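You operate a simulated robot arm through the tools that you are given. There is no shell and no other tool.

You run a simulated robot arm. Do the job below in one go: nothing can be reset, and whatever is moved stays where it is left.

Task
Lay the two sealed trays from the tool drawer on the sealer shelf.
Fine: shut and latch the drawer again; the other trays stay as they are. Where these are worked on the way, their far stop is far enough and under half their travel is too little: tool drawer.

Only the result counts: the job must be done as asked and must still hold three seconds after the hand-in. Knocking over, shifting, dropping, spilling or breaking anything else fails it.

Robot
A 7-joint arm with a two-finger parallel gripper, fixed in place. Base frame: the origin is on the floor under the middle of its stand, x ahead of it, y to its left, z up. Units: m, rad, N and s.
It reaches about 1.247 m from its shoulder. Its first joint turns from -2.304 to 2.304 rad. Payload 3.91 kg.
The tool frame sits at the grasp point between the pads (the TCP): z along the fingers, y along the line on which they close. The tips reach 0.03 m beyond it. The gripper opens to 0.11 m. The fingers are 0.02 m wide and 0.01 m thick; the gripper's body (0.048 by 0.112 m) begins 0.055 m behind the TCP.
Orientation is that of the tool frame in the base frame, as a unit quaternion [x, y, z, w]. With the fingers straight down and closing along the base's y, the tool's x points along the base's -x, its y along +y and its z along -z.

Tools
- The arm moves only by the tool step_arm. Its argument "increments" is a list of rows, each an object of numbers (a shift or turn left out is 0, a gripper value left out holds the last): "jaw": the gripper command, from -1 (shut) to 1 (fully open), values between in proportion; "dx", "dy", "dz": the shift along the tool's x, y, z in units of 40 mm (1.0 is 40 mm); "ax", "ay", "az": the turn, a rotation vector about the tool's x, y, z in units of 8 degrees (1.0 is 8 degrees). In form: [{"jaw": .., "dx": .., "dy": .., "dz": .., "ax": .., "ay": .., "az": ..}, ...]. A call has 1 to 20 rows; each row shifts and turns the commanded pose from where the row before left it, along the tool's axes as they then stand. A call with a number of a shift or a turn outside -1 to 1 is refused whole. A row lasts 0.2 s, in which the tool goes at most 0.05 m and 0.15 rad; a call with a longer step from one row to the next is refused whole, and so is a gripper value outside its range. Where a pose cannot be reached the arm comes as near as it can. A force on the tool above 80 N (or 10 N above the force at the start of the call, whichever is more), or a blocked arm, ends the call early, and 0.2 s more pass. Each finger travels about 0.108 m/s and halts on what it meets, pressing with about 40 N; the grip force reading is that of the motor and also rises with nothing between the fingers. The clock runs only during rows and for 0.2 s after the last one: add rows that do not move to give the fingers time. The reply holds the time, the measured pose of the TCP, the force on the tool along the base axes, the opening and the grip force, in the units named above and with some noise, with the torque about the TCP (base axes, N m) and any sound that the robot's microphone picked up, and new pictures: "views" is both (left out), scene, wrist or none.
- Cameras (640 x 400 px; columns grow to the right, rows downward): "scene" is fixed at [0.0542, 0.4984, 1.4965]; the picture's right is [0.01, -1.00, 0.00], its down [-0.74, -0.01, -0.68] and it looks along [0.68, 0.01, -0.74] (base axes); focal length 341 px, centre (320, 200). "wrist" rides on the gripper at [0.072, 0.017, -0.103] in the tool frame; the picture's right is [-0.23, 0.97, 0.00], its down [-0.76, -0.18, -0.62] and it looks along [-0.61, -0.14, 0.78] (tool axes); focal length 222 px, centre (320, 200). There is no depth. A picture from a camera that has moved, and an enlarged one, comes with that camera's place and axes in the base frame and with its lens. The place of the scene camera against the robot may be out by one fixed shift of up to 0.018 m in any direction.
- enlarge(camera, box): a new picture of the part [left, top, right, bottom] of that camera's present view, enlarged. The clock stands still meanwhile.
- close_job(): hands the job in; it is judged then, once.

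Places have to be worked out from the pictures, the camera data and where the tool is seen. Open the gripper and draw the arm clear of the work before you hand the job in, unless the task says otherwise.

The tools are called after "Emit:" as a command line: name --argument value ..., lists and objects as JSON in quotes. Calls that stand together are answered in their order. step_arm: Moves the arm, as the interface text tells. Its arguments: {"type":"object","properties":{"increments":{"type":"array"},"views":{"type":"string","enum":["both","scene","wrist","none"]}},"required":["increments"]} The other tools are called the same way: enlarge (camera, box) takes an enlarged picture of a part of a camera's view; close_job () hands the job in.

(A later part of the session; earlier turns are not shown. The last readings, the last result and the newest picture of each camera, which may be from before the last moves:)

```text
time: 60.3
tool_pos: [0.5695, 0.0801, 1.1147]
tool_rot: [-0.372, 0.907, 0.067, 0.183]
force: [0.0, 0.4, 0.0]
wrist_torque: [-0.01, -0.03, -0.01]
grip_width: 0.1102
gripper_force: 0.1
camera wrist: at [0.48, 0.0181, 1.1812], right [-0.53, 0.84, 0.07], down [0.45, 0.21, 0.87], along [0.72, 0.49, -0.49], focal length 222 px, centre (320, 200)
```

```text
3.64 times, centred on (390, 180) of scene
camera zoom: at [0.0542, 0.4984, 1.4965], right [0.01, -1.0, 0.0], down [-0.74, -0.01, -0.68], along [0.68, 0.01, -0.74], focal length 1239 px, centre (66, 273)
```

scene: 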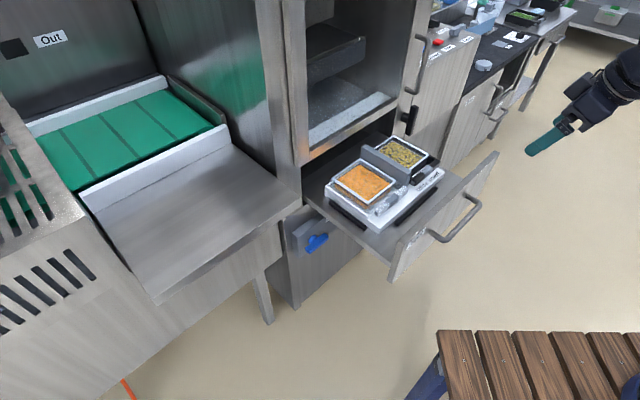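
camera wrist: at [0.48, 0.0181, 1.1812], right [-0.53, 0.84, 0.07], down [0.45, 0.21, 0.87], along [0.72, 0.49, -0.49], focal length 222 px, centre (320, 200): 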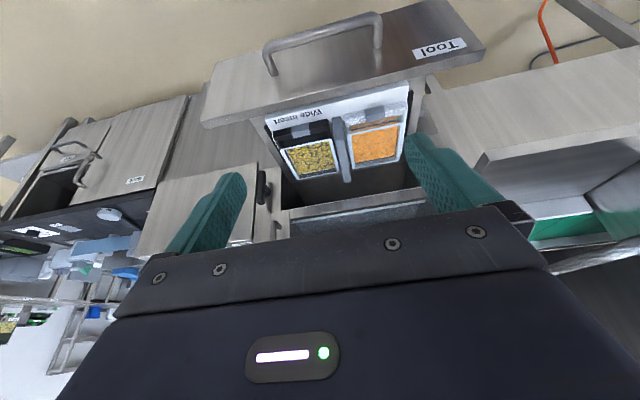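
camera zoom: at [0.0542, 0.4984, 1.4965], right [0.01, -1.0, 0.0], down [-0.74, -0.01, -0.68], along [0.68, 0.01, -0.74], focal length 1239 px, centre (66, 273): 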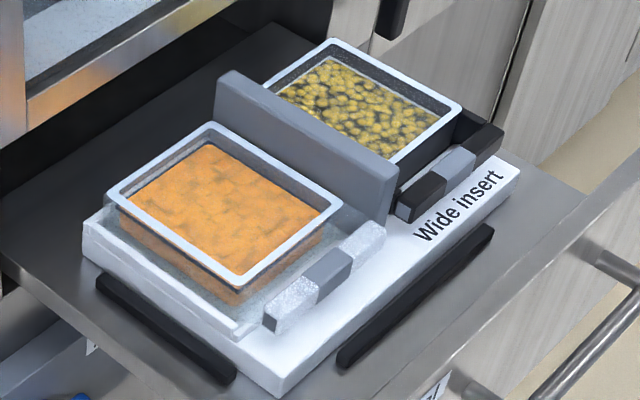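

The insert holds one orange tray and one olive tray. I need a closer, steeper look to see which are sealed and how they sit, so I point down and move above the drawer.

Emit:
step_arm --increments '[{"ay": 1}, {"ay": 1}, {"ay": 0.8}, {"dx": -0.83, "dy": 0.62, "dz": 0.42}, {"dx": -0.83, "dy": 0.62, "dz": 0.42}, {"dx": -0.83, "dy": 0.62, "dz": 0.42}, {"dx": -0.83, "dy": 0.62, "dz": 0.42}, {"dx": -0.83, "dy": 0.62, "dz": 0.42}]' --views "wrist"

Emit:
enlarge --camera "wrist" --box '[200, 20, 520, 240]'

```text
time: 62.1
tool_pos: [0.603, 0.2831, 1.0308]
tool_rot: [-0.377, 0.926, -0.006, 0.004]
force: [-0.4, -1.3, 0.2]
wrist_torque: [0.05, -0.02, 0.03]
grip_width: 0.1099
gripper_force: 0.0
camera wrist: at [0.5376, 0.2454, 1.1321], right [-0.52, 0.86, -0.01], down [0.66, 0.41, 0.63], along [0.54, 0.32, -0.78], focal length 222 px, centre (320, 200)
```

wrist: 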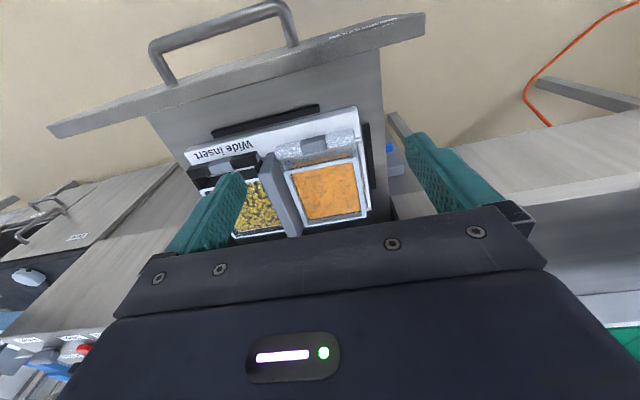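

```text
1.82 times, centred on (360, 130) of wrist
camera zoom: at [0.5376, 0.2454, 1.1321], right [-0.52, 0.86, -0.01], down [0.66, 0.41, 0.63], along [0.54, 0.32, -0.78], focal length 404 px, centre (247, 327)
```

zoom: 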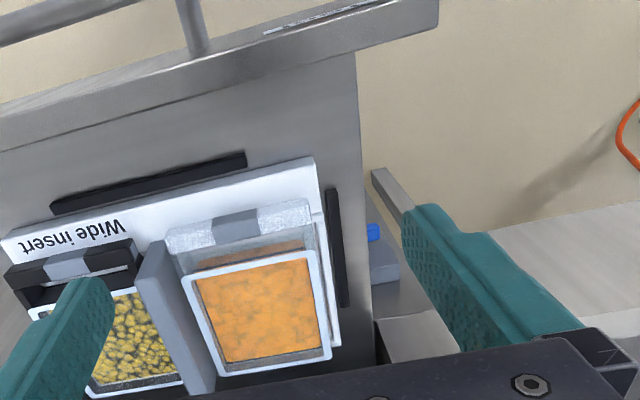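

I zoom deeper into the two trays from both cameras to see the film, the rims and the seats.

Emit:
enlarge --camera "wrist" --box '[265, 120, 385, 240]'

Emit:
enlarge --camera "scene" --box '[325, 150, 405, 230]'

Emit:
enlarge --camera "scene" --box '[370, 130, 450, 210]'

```text
3.33 times, centred on (325, 180) of wrist
camera zoom: at [0.5376, 0.2454, 1.1321], right [-0.52, 0.86, -0.01], down [0.66, 0.41, 0.63], along [0.54, 0.32, -0.78], focal length 740 px, centre (303, 267)
```

zoom: 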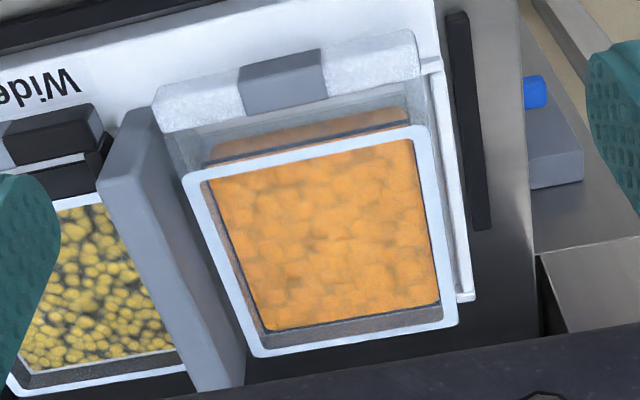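

```text
5.00 times, centred on (365, 190) of scene
camera zoom: at [0.0542, 0.4984, 1.4965], right [0.01, -1.0, 0.0], down [-0.74, -0.01, -0.68], along [0.68, 0.01, -0.74], focal length 1704 px, centre (95, 250)
```

zoom: 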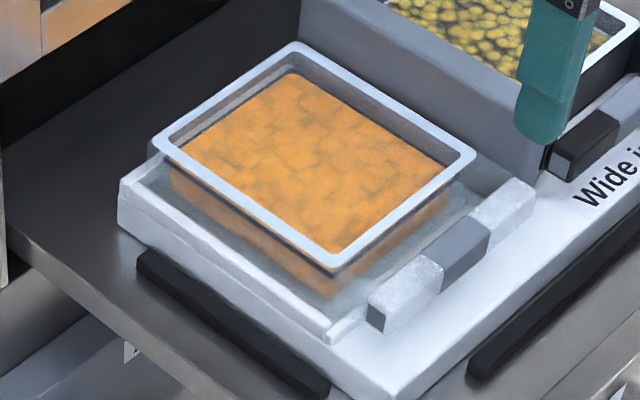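

```text
5.00 times, centred on (410, 170) of scene
camera zoom: at [0.0542, 0.4984, 1.4965], right [0.01, -1.0, 0.0], down [-0.74, -0.01, -0.68], along [0.68, 0.01, -0.74], focal length 1704 px, centre (-130, 350)
```

zoom: 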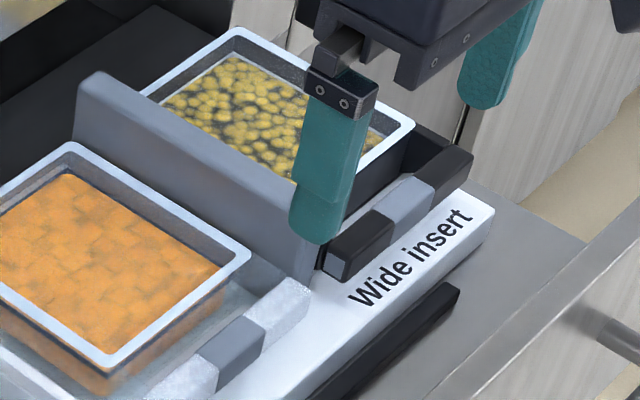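

From two wrist views, the orange tray's rim is centred at about (0.752, 0.388, 0.803) and measures 0.127 × 0.134 m, wider than the gripper opens. Each tray has a bar with a grey block at its front, which looks like a grip. I move closer to inspect it.

Emit:
step_arm --increments '[{"dx": -0.25, "dy": -0.25, "dz": 0.9}, {"dx": -0.25, "dy": -0.25, "dz": 0.9}, {"dx": -0.2, "dy": -0.25, "dz": 0.9}]' --views "wrist"

Emit:
enlarge --camera "wrist" --box '[220, 60, 460, 220]'

```text
time: 62.9
tool_pos: [0.6445, 0.2837, 0.9195]
tool_rot: [-0.377, 0.926, -0.006, 0.005]
force: [-0.7, 0.5, -0.1]
wrist_torque: [0.02, 0.01, 0.03]
grip_width: 0.11
gripper_force: 0.1
camera wrist: at [0.5797, 0.2458, 1.022], right [-0.52, 0.86, -0.01], down [0.66, 0.41, 0.63], along [0.54, 0.32, -0.78], focal length 222 px, centre (320, 200)
```

wrist: 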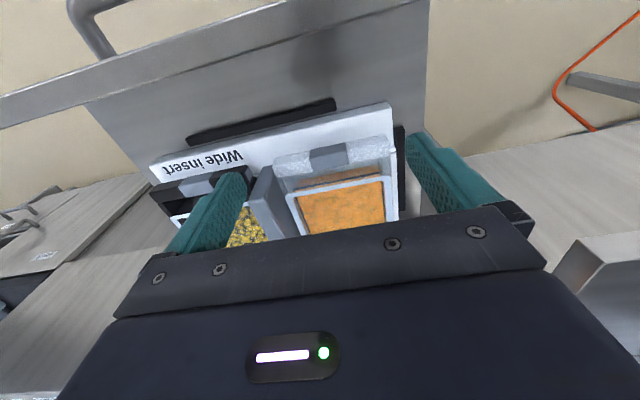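

```text
2.50 times, centred on (340, 140) of wrist
camera zoom: at [0.5797, 0.2458, 1.022], right [-0.52, 0.86, -0.01], down [0.66, 0.41, 0.63], along [0.54, 0.32, -0.78], focal length 555 px, centre (270, 350)
```

zoom: 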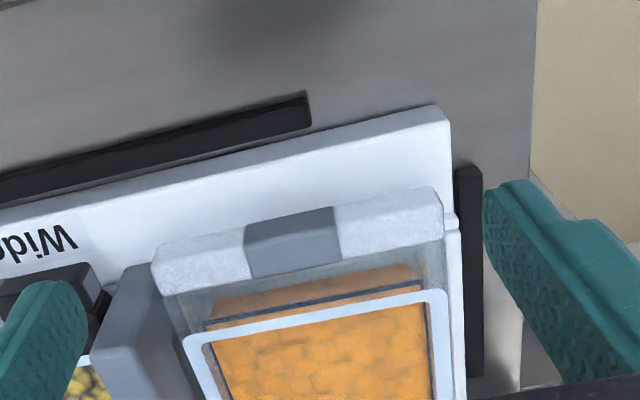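

I compare with the trays on the far bench to see whether the bar with the grey block belongs to a tray, and take a closer zoom here.

Emit:
enlarge --camera "scene" --box '[480, 0, 580, 50]'

Emit:
enlarge --camera "wrist" --box '[265, 130, 405, 225]'

Emit:
enlarge --camera "scene" --box '[420, 0, 500, 50]'

Emit:
enlarge --camera "scene" --box '[320, 130, 460, 235]'

```text
6.40 times, centred on (530, 25) of scene
camera zoom: at [0.0542, 0.4984, 1.4965], right [0.01, -1.0, 0.0], down [-0.74, -0.01, -0.68], along [0.68, 0.01, -0.74], focal length 2180 px, centre (-1024, 1320)
```

zoom: 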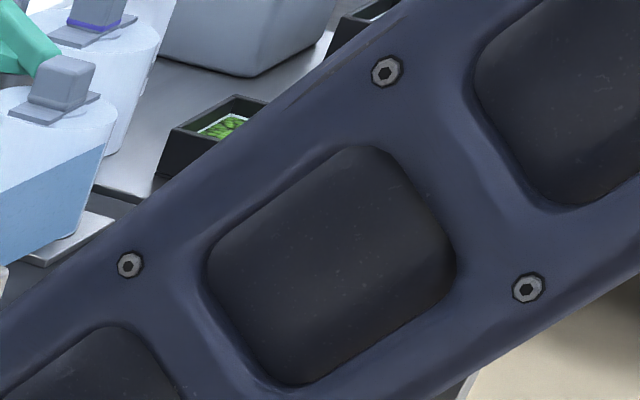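

```text
4.21 times, centred on (335, 178) of wrist
camera zoom: at [0.5797, 0.2458, 1.022], right [-0.52, 0.86, -0.01], down [0.66, 0.41, 0.63], along [0.54, 0.32, -0.78], focal length 935 px, centre (257, 295)
```

zoom: 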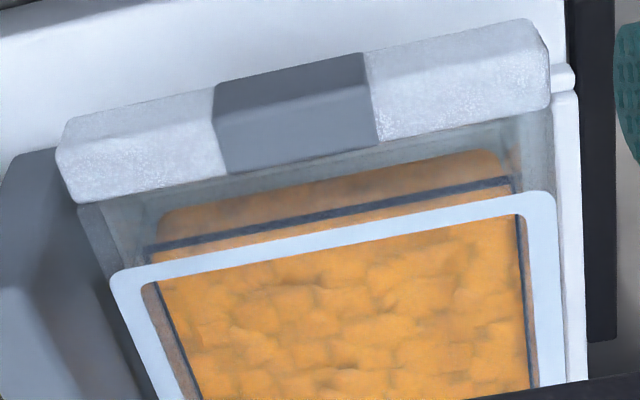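

```text
8.00 times, centred on (460, 25) of scene
camera zoom: at [0.0542, 0.4984, 1.4965], right [0.01, -1.0, 0.0], down [-0.74, -0.01, -0.68], along [0.68, 0.01, -0.74], focal length 2726 px, centre (-800, 1600)
```

zoom: 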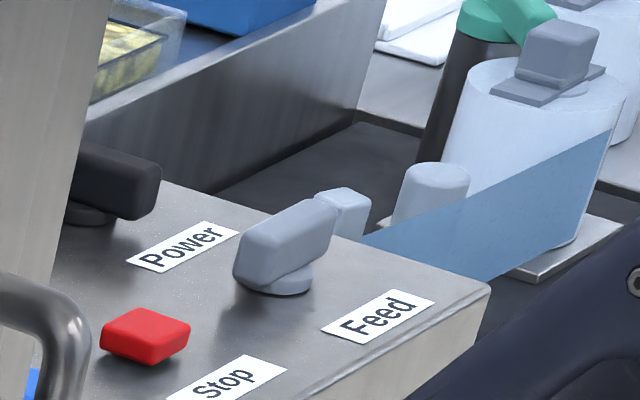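

```text
3.81 times, centred on (390, 182) of scene
camera zoom: at [0.0542, 0.4984, 1.4965], right [0.01, -1.0, 0.0], down [-0.74, -0.01, -0.68], along [0.68, 0.01, -0.74], focal length 1298 px, centre (53, 267)
```

zoom: 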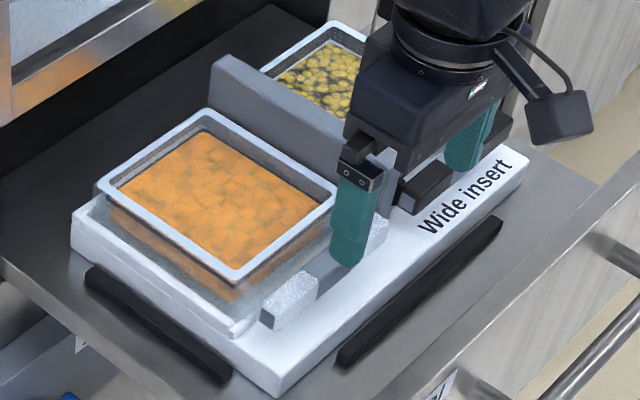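

Triangulating with both cameras puts the shelf plate at z≈0.91, spanning about 0.35 × 0.28 m around (0.555, 0.777). Each tray's front bar, made of the tray's own material with a grey pad, looks about 17 mm thick and so can be gripped. I rise, roll 90° and look at the bar from the side.

Emit:
step_arm --increments '[{"dz": -1}, {"dz": -1}, {"az": 1}, {"az": 1}, {"az": 1}, {"az": 1}, {"az": 1}, {"az": 1}, {"az": 1}, {"az": 1}, {"az": 1}, {"az": 1}, {"az": 1}, {"az": 0.25}]' --views "both"

Emit:
enlarge --camera "wrist" --box '[240, 40, 480, 220]'

```text
time: 65.9
tool_pos: [0.6445, 0.2814, 1.0031]
tool_rot: [0.389, 0.921, -0.002, 0.007]
force: [0.4, 0.1, -0.8]
wrist_torque: [0.0, -0.03, 0.0]
grip_width: 0.1099
gripper_force: 0.1
camera wrist: at [0.6043, 0.3467, 1.1034], right [0.86, 0.52, 0.01], down [0.4, -0.67, 0.63], along [0.33, -0.54, -0.77], focal length 222 px, centre (320, 200)
```

scene: 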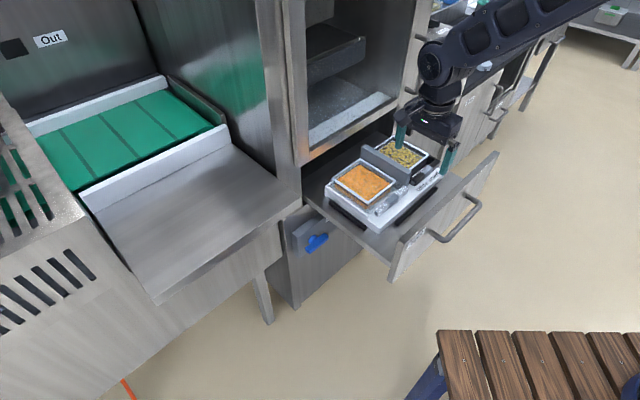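
wrist: 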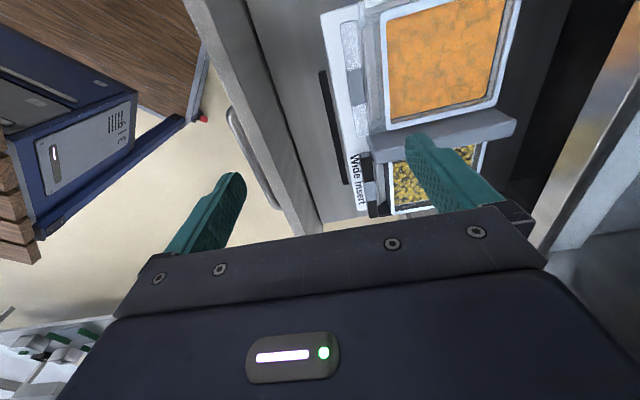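

```text
2.22 times, centred on (360, 130) of wrist
camera zoom: at [0.6043, 0.3467, 1.1034], right [0.86, 0.52, 0.01], down [0.4, -0.67, 0.63], along [0.33, -0.54, -0.77], focal length 494 px, centre (231, 356)
```

zoom: 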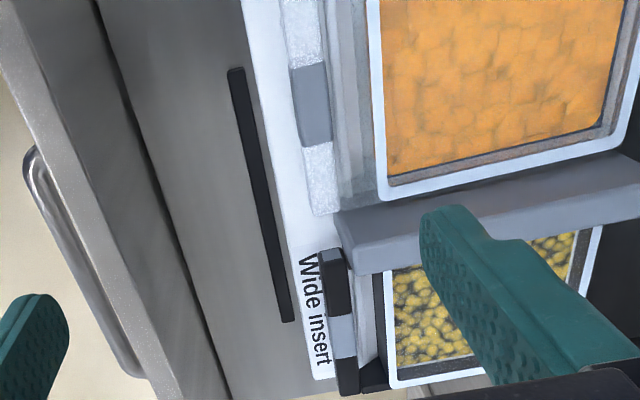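

The view from above clarifies things: the orange tray's pad is at (0.678, 0.314, top 0.806) and the olive tray's pad at about (0.794, 0.196). I move left and lower for a side view of the bar and the space behind it.

Emit:
step_arm --increments '[{"dx": 0.63, "dy": 0.28, "dz": 0.63}, {"dx": 0.63, "dy": 0.28, "dz": 0.63}, {"dx": 0.63, "dy": 0.28, "dz": 0.63}, {"dx": 0.63, "dy": 0.28, "dz": 0.63}, {"ay": -1}, {"ay": -1}, {"ay": -1}, {"ay": -1}]' --views "both"

Emit:
enlarge --camera "wrist" --box '[220, 40, 480, 230]'

```text
time: 67.7
tool_pos: [0.6078, 0.3846, 0.9017]
tool_rot: [0.374, 0.883, -0.108, 0.262]
force: [0.2, -0.2, -0.2]
wrist_torque: [0.05, 0.01, 0.02]
grip_width: 0.11
gripper_force: 0.0
camera wrist: at [0.5381, 0.4801, 0.9482], right [0.83, 0.54, 0.13], down [0.08, -0.34, 0.94], along [0.55, -0.77, -0.33], focal length 222 px, centre (320, 200)
```

scene: 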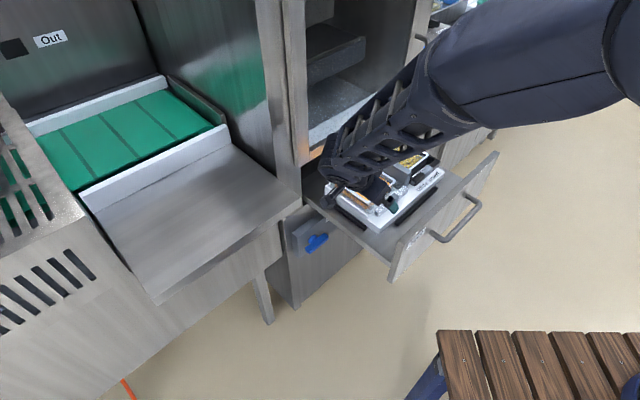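
wrist: 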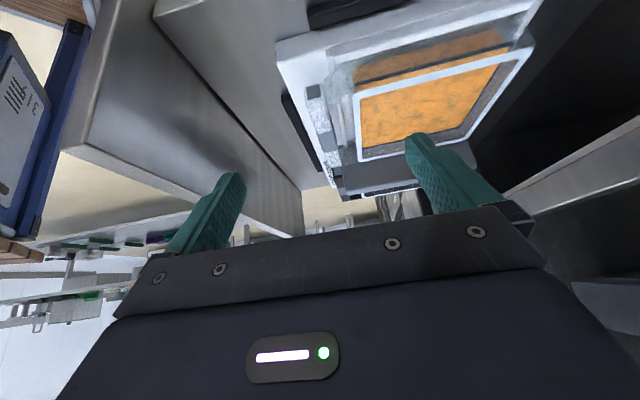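

```text
2.11 times, centred on (350, 135) of wrist
camera zoom: at [0.5381, 0.4801, 0.9482], right [0.83, 0.54, 0.13], down [0.08, -0.34, 0.94], along [0.55, -0.77, -0.33], focal length 468 px, centre (257, 337)
```

zoom: 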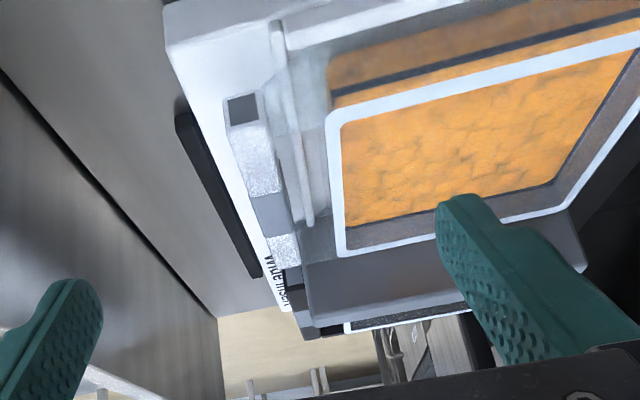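

I zoom in tightly on the bar's end and the gap behind it.

Emit:
enlarge --camera "wrist" --box '[290, 40, 390, 200]'

Emit:
enlarge --camera "wrist" --box '[300, 60, 370, 130]'

```text
2.50 times, centred on (340, 120) of wrist
camera zoom: at [0.5381, 0.4801, 0.9482], right [0.83, 0.54, 0.13], down [0.08, -0.34, 0.94], along [0.55, -0.77, -0.33], focal length 555 px, centre (270, 400)
```

zoom: 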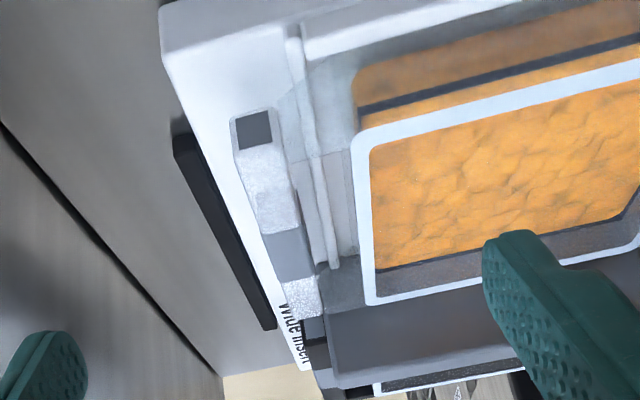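

```text
5.71 times, centred on (335, 95) of wrist
camera zoom: at [0.5381, 0.4801, 0.9482], right [0.83, 0.54, 0.13], down [0.08, -0.34, 0.94], along [0.55, -0.77, -0.33], focal length 1269 px, centre (234, 800)
```

zoom: 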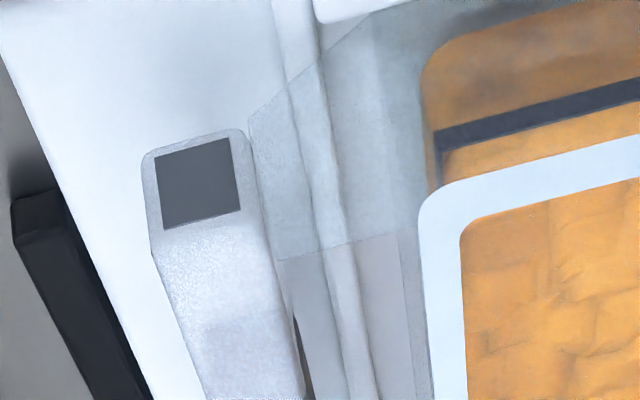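

The handle bar joins the tray through two clear webs, with an opening in the middle for a finger, so gripping the grey pad from above is right. Before picking, I test that the rolled pose reaches above the shelf with an empty hand, at a safe height.

Emit:
step_arm --increments '[{"ay": 1}, {"ay": 1}, {"ay": 1}, {"ay": 1}, {"dz": -1}, {"dz": -1}, {"dz": -1}, {"dz": -1}, {"dz": -1}]' --views "scene"

Emit:
step_arm --increments '[{"dx": 0.99, "dy": 0.2}, {"dx": 0.99, "dy": 0.2}, {"dx": 0.99, "dy": 0.2}, {"dx": 0.99, "dy": 0.2}, {"dx": 0.99, "dy": 0.2}]' --views "both"

```text
time: 69.7
tool_pos: [0.6049, 0.3818, 1.1026]
tool_rot: [0.388, 0.922, -0.002, 0.006]
force: [-0.1, -0.1, -0.6]
wrist_torque: [-0.02, 0.01, -0.04]
grip_width: 0.1101
gripper_force: 0.0
```

scene: 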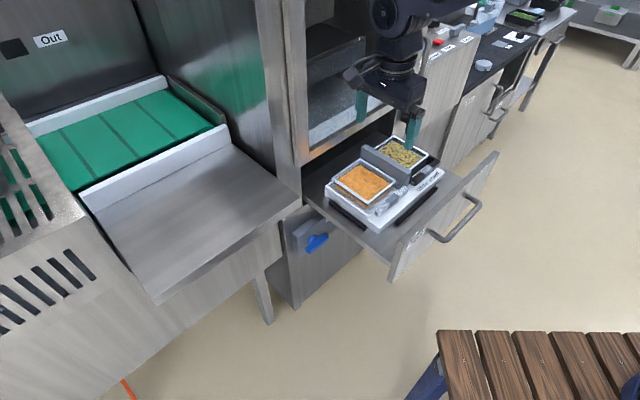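

```text
time: 70.9
tool_pos: [0.4975, 0.554, 1.0939]
tool_rot: [0.389, 0.921, -0.001, 0.007]
force: [1.4, -0.4, 0.2]
wrist_torque: [0.02, 0.02, 0.04]
grip_width: 0.11
gripper_force: 0.1
camera wrist: at [0.4575, 0.6183, 1.1958], right [0.86, 0.52, 0.01], down [0.4, -0.67, 0.63], along [0.33, -0.54, -0.77], focal length 222 px, centre (320, 200)
```

scene: 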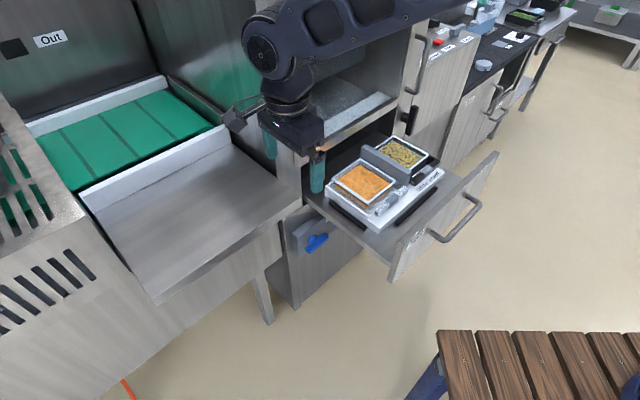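
wrist: 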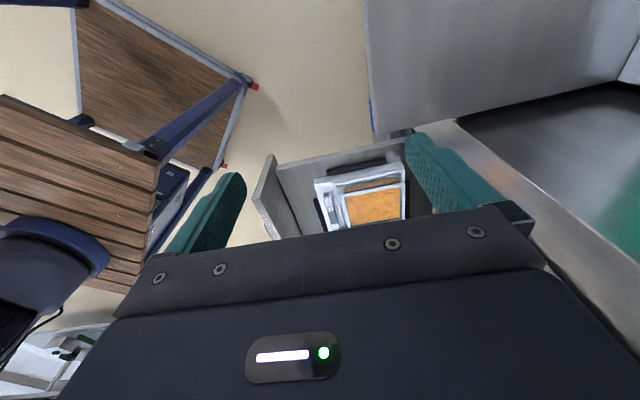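

Still fine. I continue to the far placement point above the shelf.

Emit:
step_arm --increments '[{"dx": 0.99, "dy": 0.53}, {"dx": 0.99, "dy": 0.53}, {"dx": 0.99, "dy": 0.53}, {"dx": 0.99, "dy": 0.53}, {"dx": 0.99, "dy": 0.53}]' --views "both"

```text
time: 72.1
tool_pos: [0.4392, 0.7689, 1.0949]
tool_rot: [0.389, 0.921, -0.001, 0.007]
force: [0.6, -0.7, -0.4]
wrist_torque: [0.03, 0.06, 0.02]
grip_width: 0.11
gripper_force: 0.2
camera wrist: at [0.3986, 0.8344, 1.1953], right [0.86, 0.52, 0.01], down [0.4, -0.67, 0.63], along [0.33, -0.54, -0.77], focal length 222 px, centre (320, 200)
```

scene: 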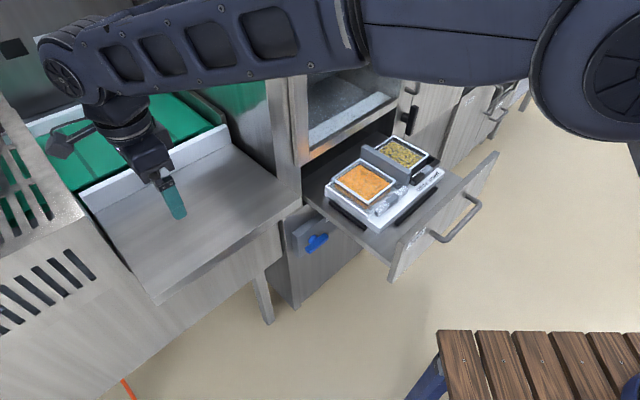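
wrist: 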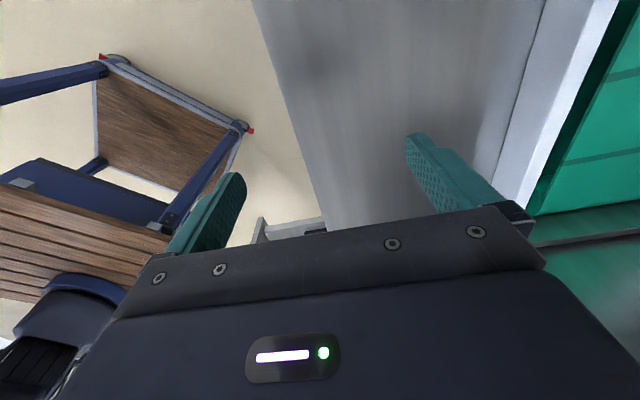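

The rolled pose reaches the far spot without trouble, and this view gives shelf limits of n≈0.81–1.08. I return above the orange tray's pad and narrow the fingers to 45 mm.

Emit:
step_arm --increments '[{"dx": -0.946, "dy": -0.281, "jaw": -0.18}, {"dx": -0.946, "dy": -0.281}, {"dx": -0.946, "dy": -0.281}, {"dx": -0.946, "dy": -0.281}, {"dx": -0.946, "dy": -0.281}, {"dx": -0.946, "dy": -0.281}, {"dx": -0.946, "dy": -0.281}, {"dx": -0.946, "dy": -0.281}, {"dx": -0.946, "dy": -0.281}, {"dx": -0.946, "dy": -0.281}, {"dx": -0.946, "dy": -0.281}, {"dx": -0.946, "dy": -0.281}, {"dx": -0.946, "dy": -0.281}, {"dz": 1}, {"dz": 1}, {"dz": 1}, {"dz": 1}]' --views "both"

Emit:
enlarge --camera "wrist" --box '[230, 40, 470, 220]'

```text
time: 75.7
tool_pos: [0.6747, 0.3169, 0.9426]
tool_rot: [0.388, 0.921, -0.001, 0.006]
force: [-1.3, -0.4, 0.8]
wrist_torque: [0.02, 0.01, -0.02]
grip_width: 0.045
gripper_force: 0.0
camera wrist: at [0.6334, 0.3811, 1.0444], right [0.86, 0.52, 0.01], down [0.4, -0.66, 0.63], along [0.33, -0.54, -0.77], focal length 222 px, centre (320, 200)
```

scene: 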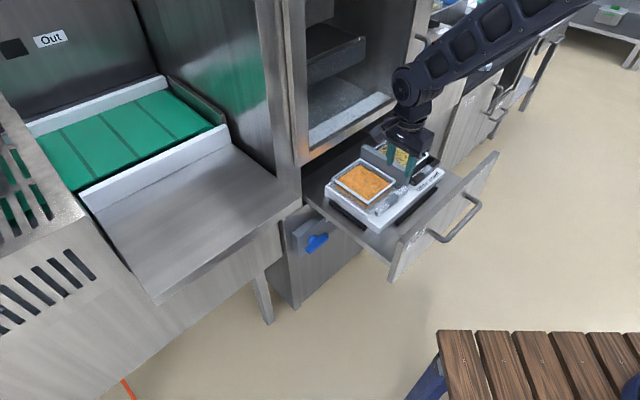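
wrist: 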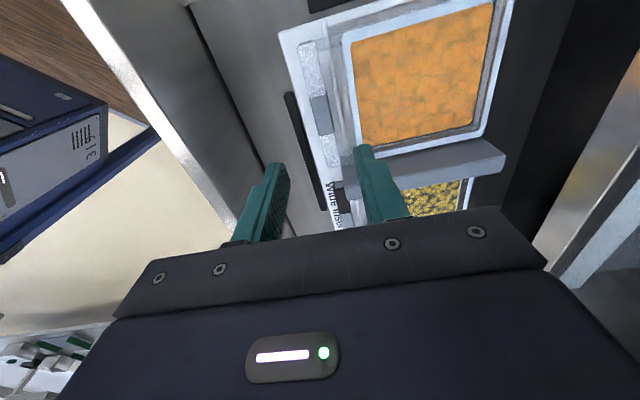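

```text
2.22 times, centred on (350, 130) of wrist
camera zoom: at [0.6334, 0.3811, 1.0444], right [0.86, 0.52, 0.01], down [0.4, -0.66, 0.63], along [0.33, -0.54, -0.77], focal length 494 px, centre (253, 356)
```

zoom: 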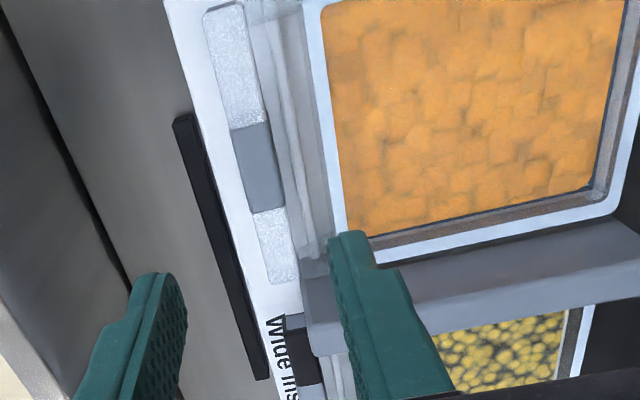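

The pad re-measures at (0.677, 0.314), nearly under the TCP. I zoom in to check the gap between the bar and the rim before descending.

Emit:
enlarge --camera "wrist" --box '[300, 60, 400, 160]'

```text
4.00 times, centred on (350, 110) of wrist
camera zoom: at [0.6334, 0.3811, 1.0444], right [0.86, 0.52, 0.01], down [0.4, -0.66, 0.63], along [0.33, -0.54, -0.77], focal length 888 px, centre (200, 560)
```

zoom: 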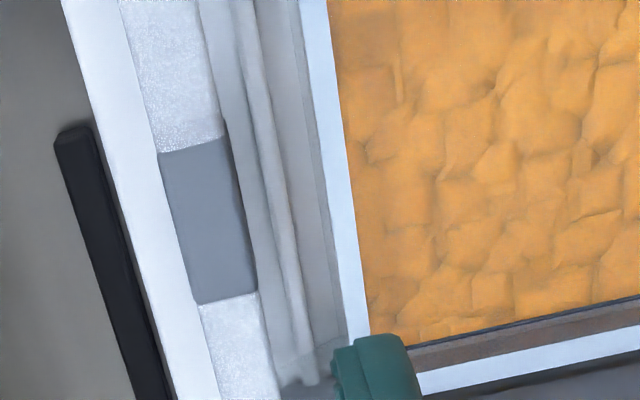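

The bar is 17.5 mm thick with a 22 mm gap to the rim, so I use a 30 mm opening, leaving about 6 mm on either side of each finger. I descend to just above the bar first.

Emit:
step_arm --increments '[{"jaw": -0.455, "dx": -0.07, "dy": 0.01}, {"dz": 0.8}, {"dz": 0.8}, {"dz": 0.7}]' --views "both"

Emit:
enlarge --camera "wrist" --box '[250, 60, 410, 220]'

Emit:
enlarge --camera "scene" --box '[340, 130, 450, 230]'

```text
time: 76.7
tool_pos: [0.6766, 0.3128, 0.8492]
tool_rot: [0.389, 0.921, -0.002, 0.008]
force: [0.8, -1.0, 0.4]
wrist_torque: [0.0, -0.01, 0.0]
grip_width: 0.03
gripper_force: 0.0
camera wrist: at [0.6366, 0.3778, 0.9504], right [0.86, 0.52, 0.01], down [0.4, -0.66, 0.63], along [0.33, -0.54, -0.77], focal length 222 px, centre (320, 200)
```

scene: 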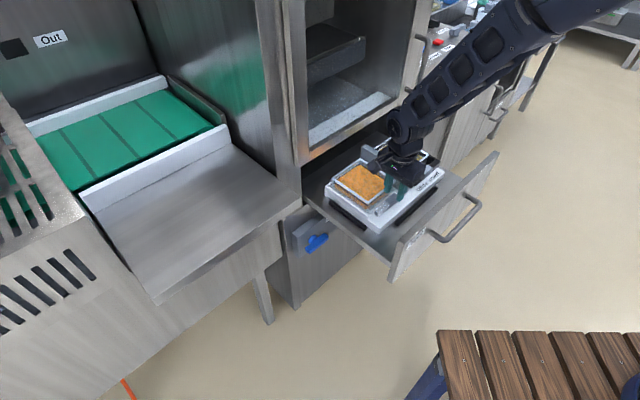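
wrist: 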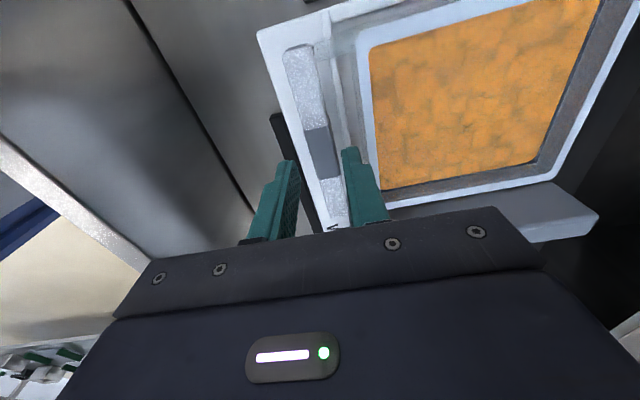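

```text
2.50 times, centred on (330, 140) of wrist
camera zoom: at [0.6366, 0.3778, 0.9504], right [0.86, 0.52, 0.01], down [0.4, -0.66, 0.63], along [0.33, -0.54, -0.77], focal length 555 px, centre (295, 350)
```

zoom: 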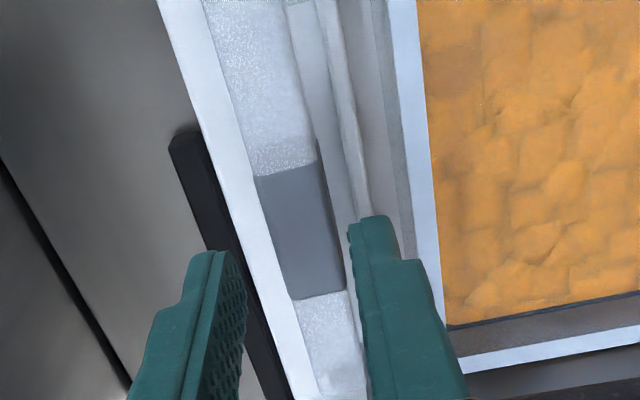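

```text
4.00 times, centred on (395, 180) of scene
camera zoom: at [0.0542, 0.4984, 1.4965], right [0.01, -1.0, 0.0], down [-0.74, -0.01, -0.68], along [0.68, 0.01, -0.74], focal length 1363 px, centre (20, 280)
```

zoom: 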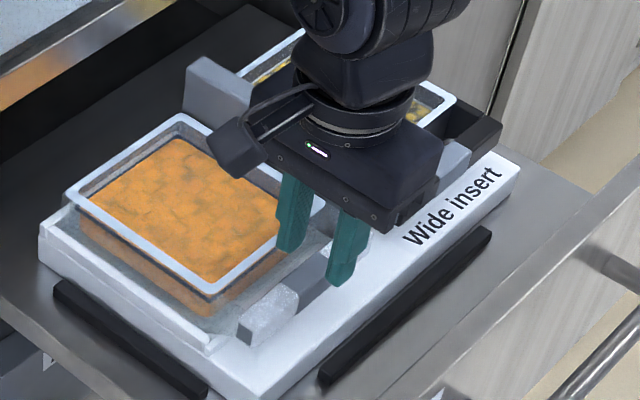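

The fingers straddle the bar and the TCP needs only about 2 mm more inward. I correct that, descend 31 mm and close on the pad.

Emit:
step_arm --increments '[{"dy": 0.06, "dz": 0.3}, {"dz": 0.25}, {"dz": 0.23}, {"jaw": -1}, {"jaw": -1}, {"jaw": -1}]' --views "both"

Emit:
enlarge --camera "wrist" --box '[250, 60, 410, 220]'

Emit:
enlarge --camera "scene" --box '[340, 130, 450, 230]'

```text
time: 78.1
tool_pos: [0.6786, 0.3159, 0.8182]
tool_rot: [0.389, 0.921, -0.002, 0.007]
force: [-0.4, 0.5, 1.1]
wrist_torque: [-0.06, 0.02, 0.1]
grip_width: 0.0175
gripper_force: 39.7
camera wrist: at [0.6384, 0.3804, 0.9197], right [0.86, 0.52, 0.01], down [0.4, -0.66, 0.63], along [0.33, -0.54, -0.77], focal length 222 px, centre (320, 200)
```

scene: 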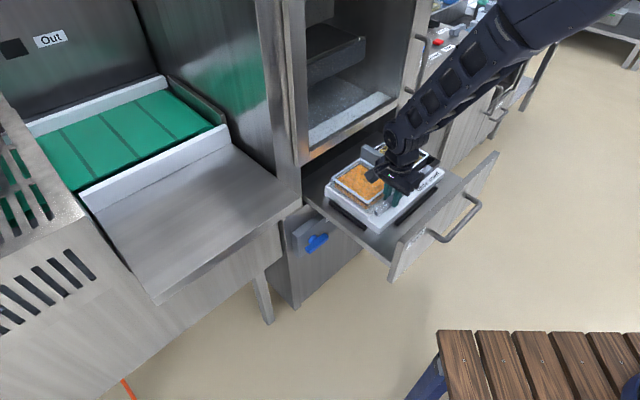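
wrist: 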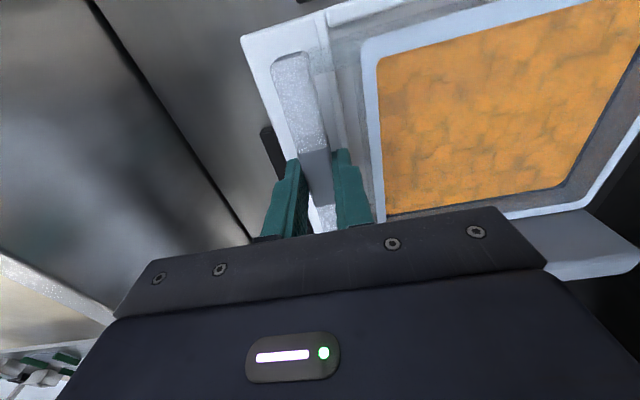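

```text
2.50 times, centred on (330, 140) of wrist
camera zoom: at [0.6384, 0.3804, 0.9197], right [0.86, 0.52, 0.01], down [0.4, -0.66, 0.63], along [0.33, -0.54, -0.77], focal length 555 px, centre (295, 350)
```

zoom: 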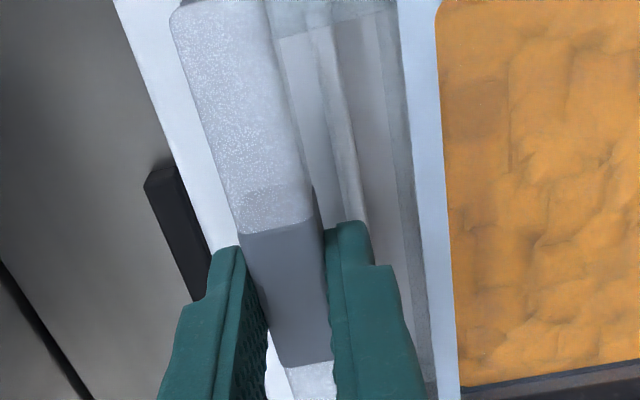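

```text
4.00 times, centred on (395, 180) of scene
camera zoom: at [0.0542, 0.4984, 1.4965], right [0.01, -1.0, 0.0], down [-0.74, -0.01, -0.68], along [0.68, 0.01, -0.74], focal length 1363 px, centre (20, 280)
```

zoom: 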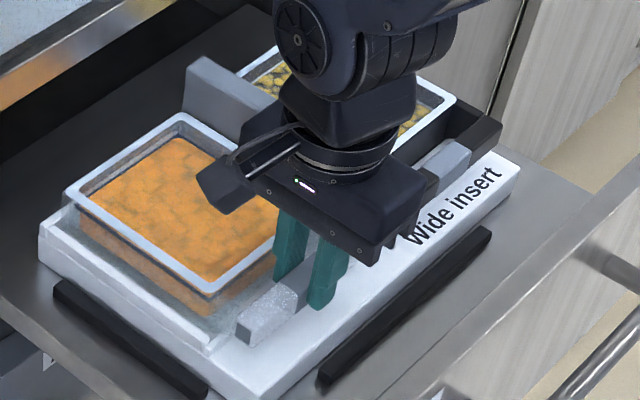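

Gripped cleanly at 17.5 mm with almost no side force. I lift 20 mm slowly and check whether the tray comes up with the bar.

Emit:
step_arm --increments '[{"dz": -0.15}, {"dz": -0.15}, {"dz": -0.2}, {}]' --views "both"

Emit:
enlarge --camera "scene" --box '[320, 130, 450, 235]'

```text
time: 79.1
tool_pos: [0.6794, 0.3159, 0.8395]
tool_rot: [0.389, 0.921, -0.001, 0.007]
force: [-0.3, -0.3, -2.2]
wrist_torque: [-0.16, 0.19, -0.01]
grip_width: 0.0172
gripper_force: 39.8
camera wrist: at [0.6386, 0.3807, 0.9396], right [0.86, 0.52, 0.01], down [0.4, -0.66, 0.63], along [0.33, -0.54, -0.77], focal length 222 px, centre (320, 200)
```

scene: 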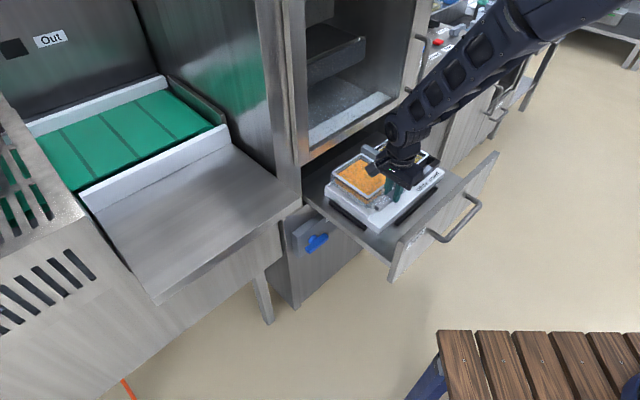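
wrist: 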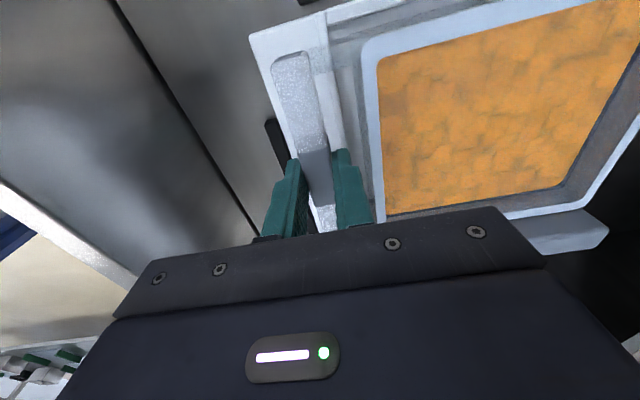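

```text
3.81 times, centred on (385, 182) of scene
camera zoom: at [0.0542, 0.4984, 1.4965], right [0.01, -1.0, 0.0], down [-0.74, -0.01, -0.68], along [0.68, 0.01, -0.74], focal length 1298 px, centre (72, 267)
```

zoom: 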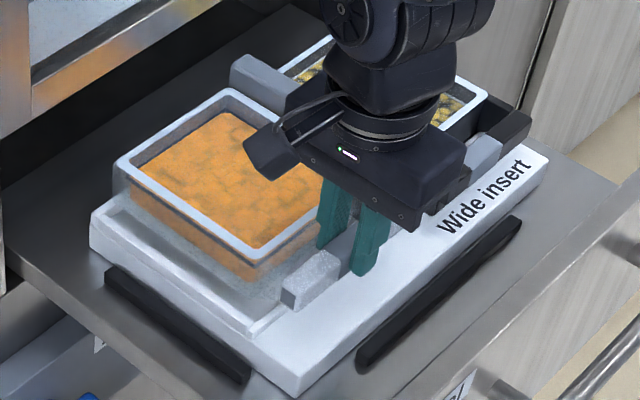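

The tray lifts off freely, at about 2 N. I keep lifting, easing back a little from the machine front.

Emit:
step_arm --increments '[{"dz": -0.5}, {"dz": -0.6}, {"dz": -0.6, "dy": -0.15}, {"dz": -0.6, "dy": -0.2}, {"dz": -0.6, "dy": -0.2}, {"dz": -0.6, "dy": -0.2}, {"dz": -0.6, "dy": -0.2}, {"dz": -0.6}, {}]' --views "both"

Emit:
enlarge --camera "scene" --box '[300, 70, 470, 230]'

```text
time: 81.1
tool_pos: [0.6488, 0.2888, 1.0265]
tool_rot: [0.389, 0.921, -0.002, 0.007]
force: [0.7, 0.9, -3.0]
wrist_torque: [-0.15, 0.17, 0.01]
grip_width: 0.0175
gripper_force: 39.7
camera wrist: at [0.6077, 0.3544, 1.1275], right [0.86, 0.52, 0.01], down [0.4, -0.66, 0.63], along [0.33, -0.54, -0.77], focal length 222 px, centre (320, 200)
```

scene: 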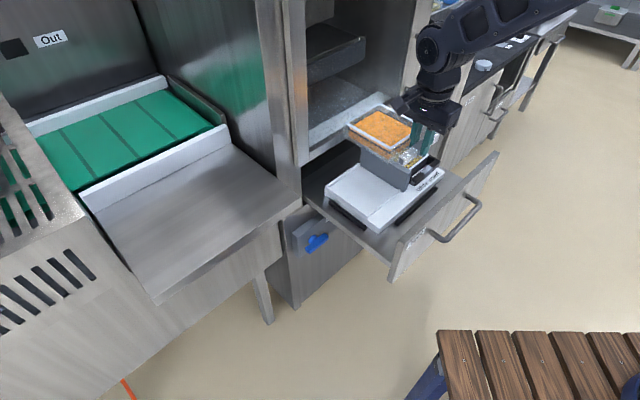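
wrist: 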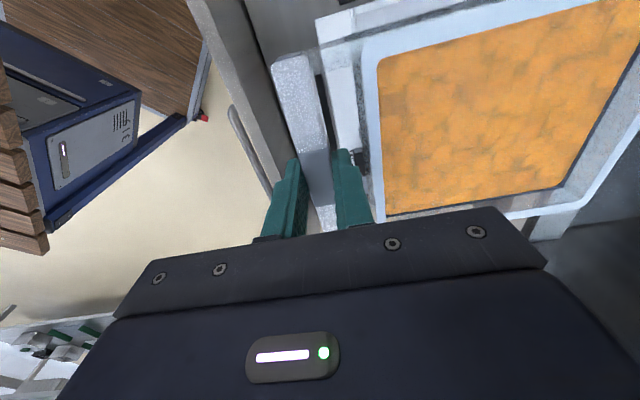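

```text
2.50 times, centred on (385, 150) of scene
camera zoom: at [0.0542, 0.4984, 1.4965], right [0.01, -1.0, 0.0], down [-0.74, -0.01, -0.68], along [0.68, 0.01, -0.74], focal length 852 px, centre (158, 325)
```

zoom: 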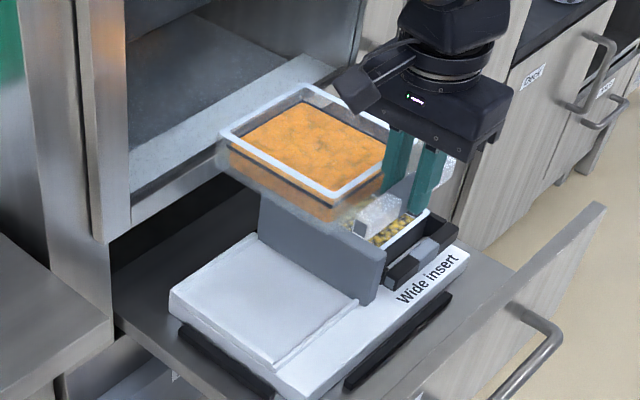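

The tray hangs level and clear. I carry it left along the machine front at constant depth until it is past the sealer's side wall.

Emit:
step_arm --increments '[{"dx": 0.4, "dz": -0.1}, {"dx": 0.65, "dz": -0.1}, {"dx": 0.7, "dz": -0.1}, {"dx": 0.7, "dz": -0.1}, {"dx": 0.7, "dz": -0.1}, {"dx": 0.7}, {"dx": 0.7}, {"dx": 0.7}, {"dx": 0.7}, {"dx": 0.7}, {"dx": 0.7}, {"dx": 0.7}, {"dx": 0.6}, {}]' --views "both"

```text
time: 84.1
tool_pos: [0.4077, 0.5414, 1.0382]
tool_rot: [0.389, 0.921, -0.002, 0.006]
force: [0.1, 0.4, -3.0]
wrist_torque: [-0.17, 0.17, -0.02]
grip_width: 0.0176
gripper_force: 39.8
camera wrist: at [0.3671, 0.6057, 1.1401], right [0.86, 0.52, 0.01], down [0.4, -0.66, 0.63], along [0.33, -0.54, -0.77], focal length 222 px, centre (320, 200)
```

scene: 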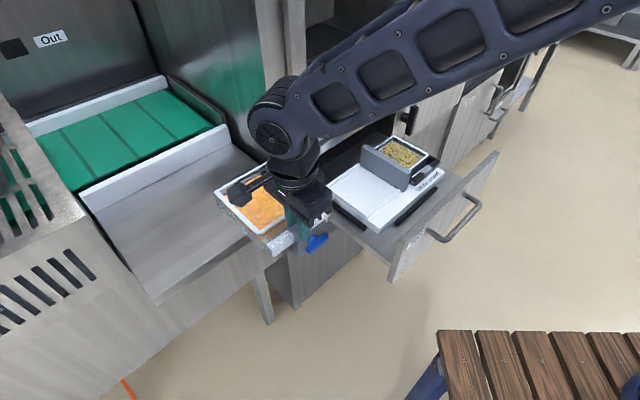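
wrist: 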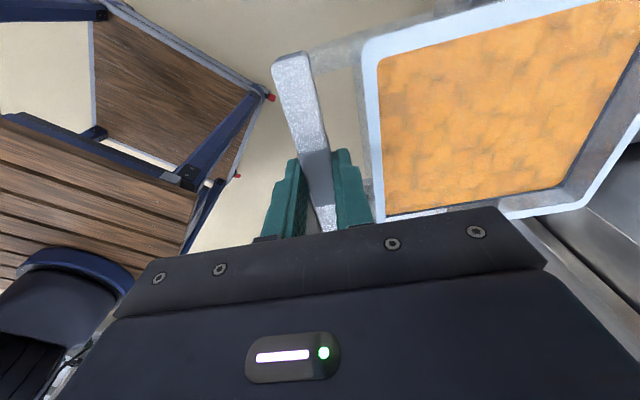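

It is past the wall corner. Next I move it in over the shelf to the far-left spot.

Emit:
step_arm --increments '[{"dx": 0.39, "dy": 0.4}, {"dx": 0.39, "dy": 0.6}, {"dx": 0.39, "dy": 0.6}, {"dx": 0.39, "dy": 0.65}, {"dx": 0.39, "dy": 0.65}, {"dx": 0.39, "dy": 0.65}, {"dx": 0.39, "dy": 0.65}, {"dx": 0.39, "dy": 0.6}, {}]' --views "both"

Emit:
enlarge --camera "scene" --box '[40, 100, 320, 310]'

```text
time: 86.1
tool_pos: [0.4566, 0.7628, 1.0403]
tool_rot: [0.389, 0.921, -0.002, 0.007]
force: [-0.8, -0.9, -2.5]
wrist_torque: [-0.16, 0.14, -0.01]
grip_width: 0.0177
gripper_force: 40.3
camera wrist: at [0.4164, 0.8265, 1.1417], right [0.86, 0.52, 0.01], down [0.4, -0.66, 0.63], along [0.33, -0.54, -0.77], focal length 222 px, centre (320, 200)
```

scene: 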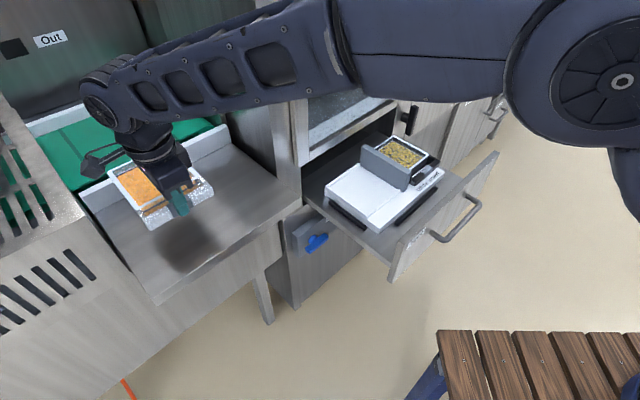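
wrist: 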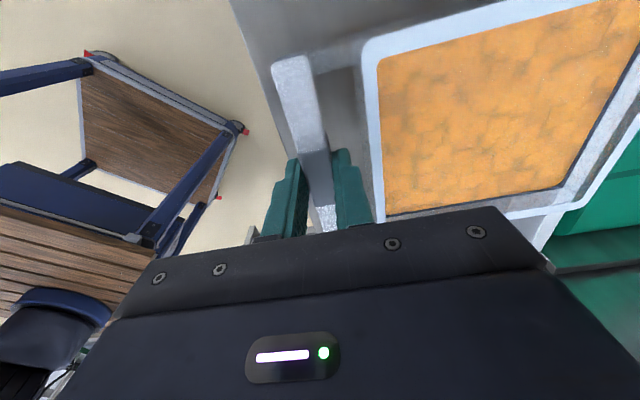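

```text
1.90 times, centred on (180, 205) of scene
camera zoom: at [0.0542, 0.4984, 1.4965], right [0.01, -1.0, 0.0], down [-0.74, -0.01, -0.68], along [0.68, 0.01, -0.74], focal length 649 px, centre (587, 190)
```

zoom: 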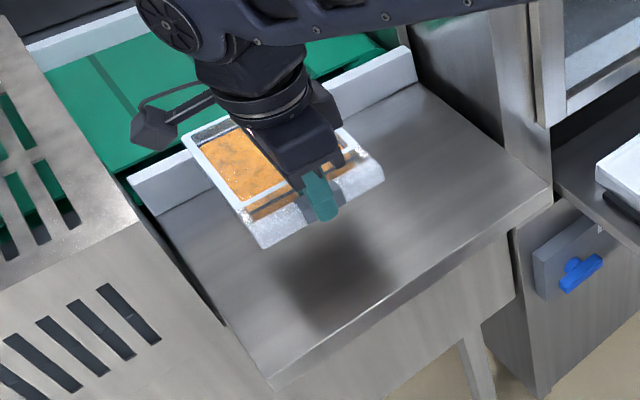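

The tray is over the shelf, clear of the lip and edges. I lower most of the way and check the gap.

Emit:
step_arm --increments '[{"dz": 0.4}, {"dz": 0.4}, {"dz": 0.4}, {}]' --views "both"

Emit:
enlarge --camera "scene" --box '[60, 110, 260, 260]'

```text
time: 87.1
tool_pos: [0.4579, 0.7602, 0.9925]
tool_rot: [0.388, 0.922, -0.002, 0.007]
force: [0.5, 0.4, -2.4]
wrist_torque: [-0.15, 0.18, 0.0]
grip_width: 0.0174
gripper_force: 40.1
camera wrist: at [0.4178, 0.8258, 1.093], right [0.86, 0.52, 0.01], down [0.4, -0.66, 0.63], along [0.33, -0.54, -0.77], focal length 222 px, centre (320, 200)
```

scene: 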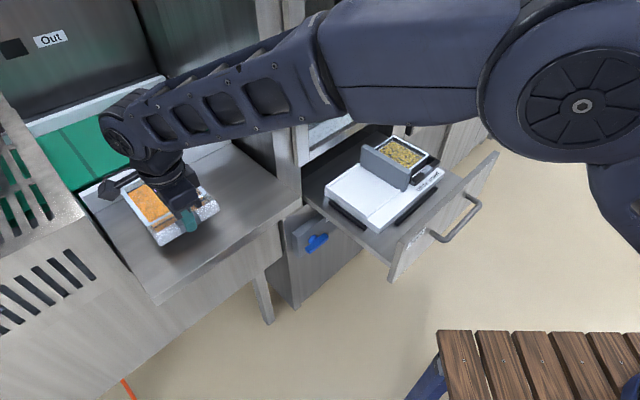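
wrist: 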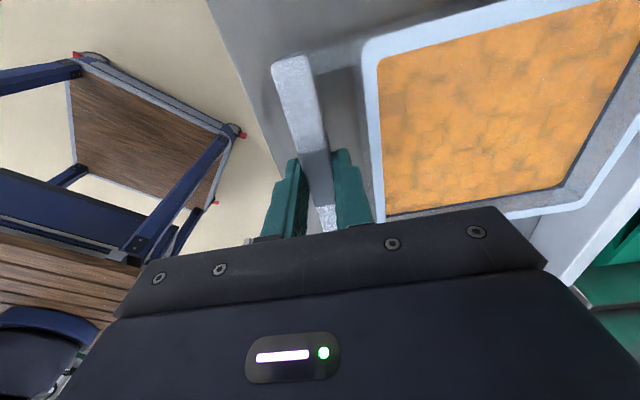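

```text
2.67 times, centred on (160, 185) of scene
camera zoom: at [0.0542, 0.4984, 1.4965], right [0.01, -1.0, 0.0], down [-0.74, -0.01, -0.68], along [0.68, 0.01, -0.74], focal length 908 px, centre (747, 240)
```

zoom: 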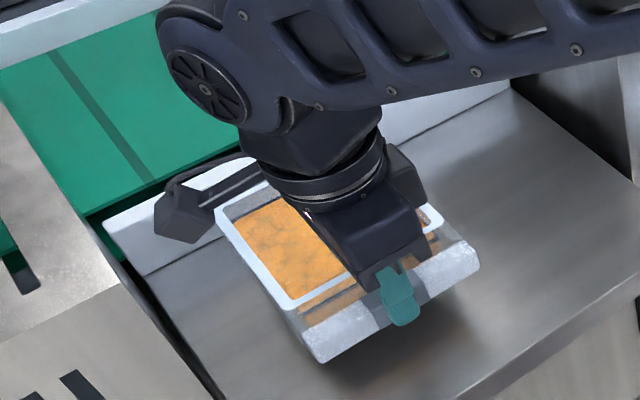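

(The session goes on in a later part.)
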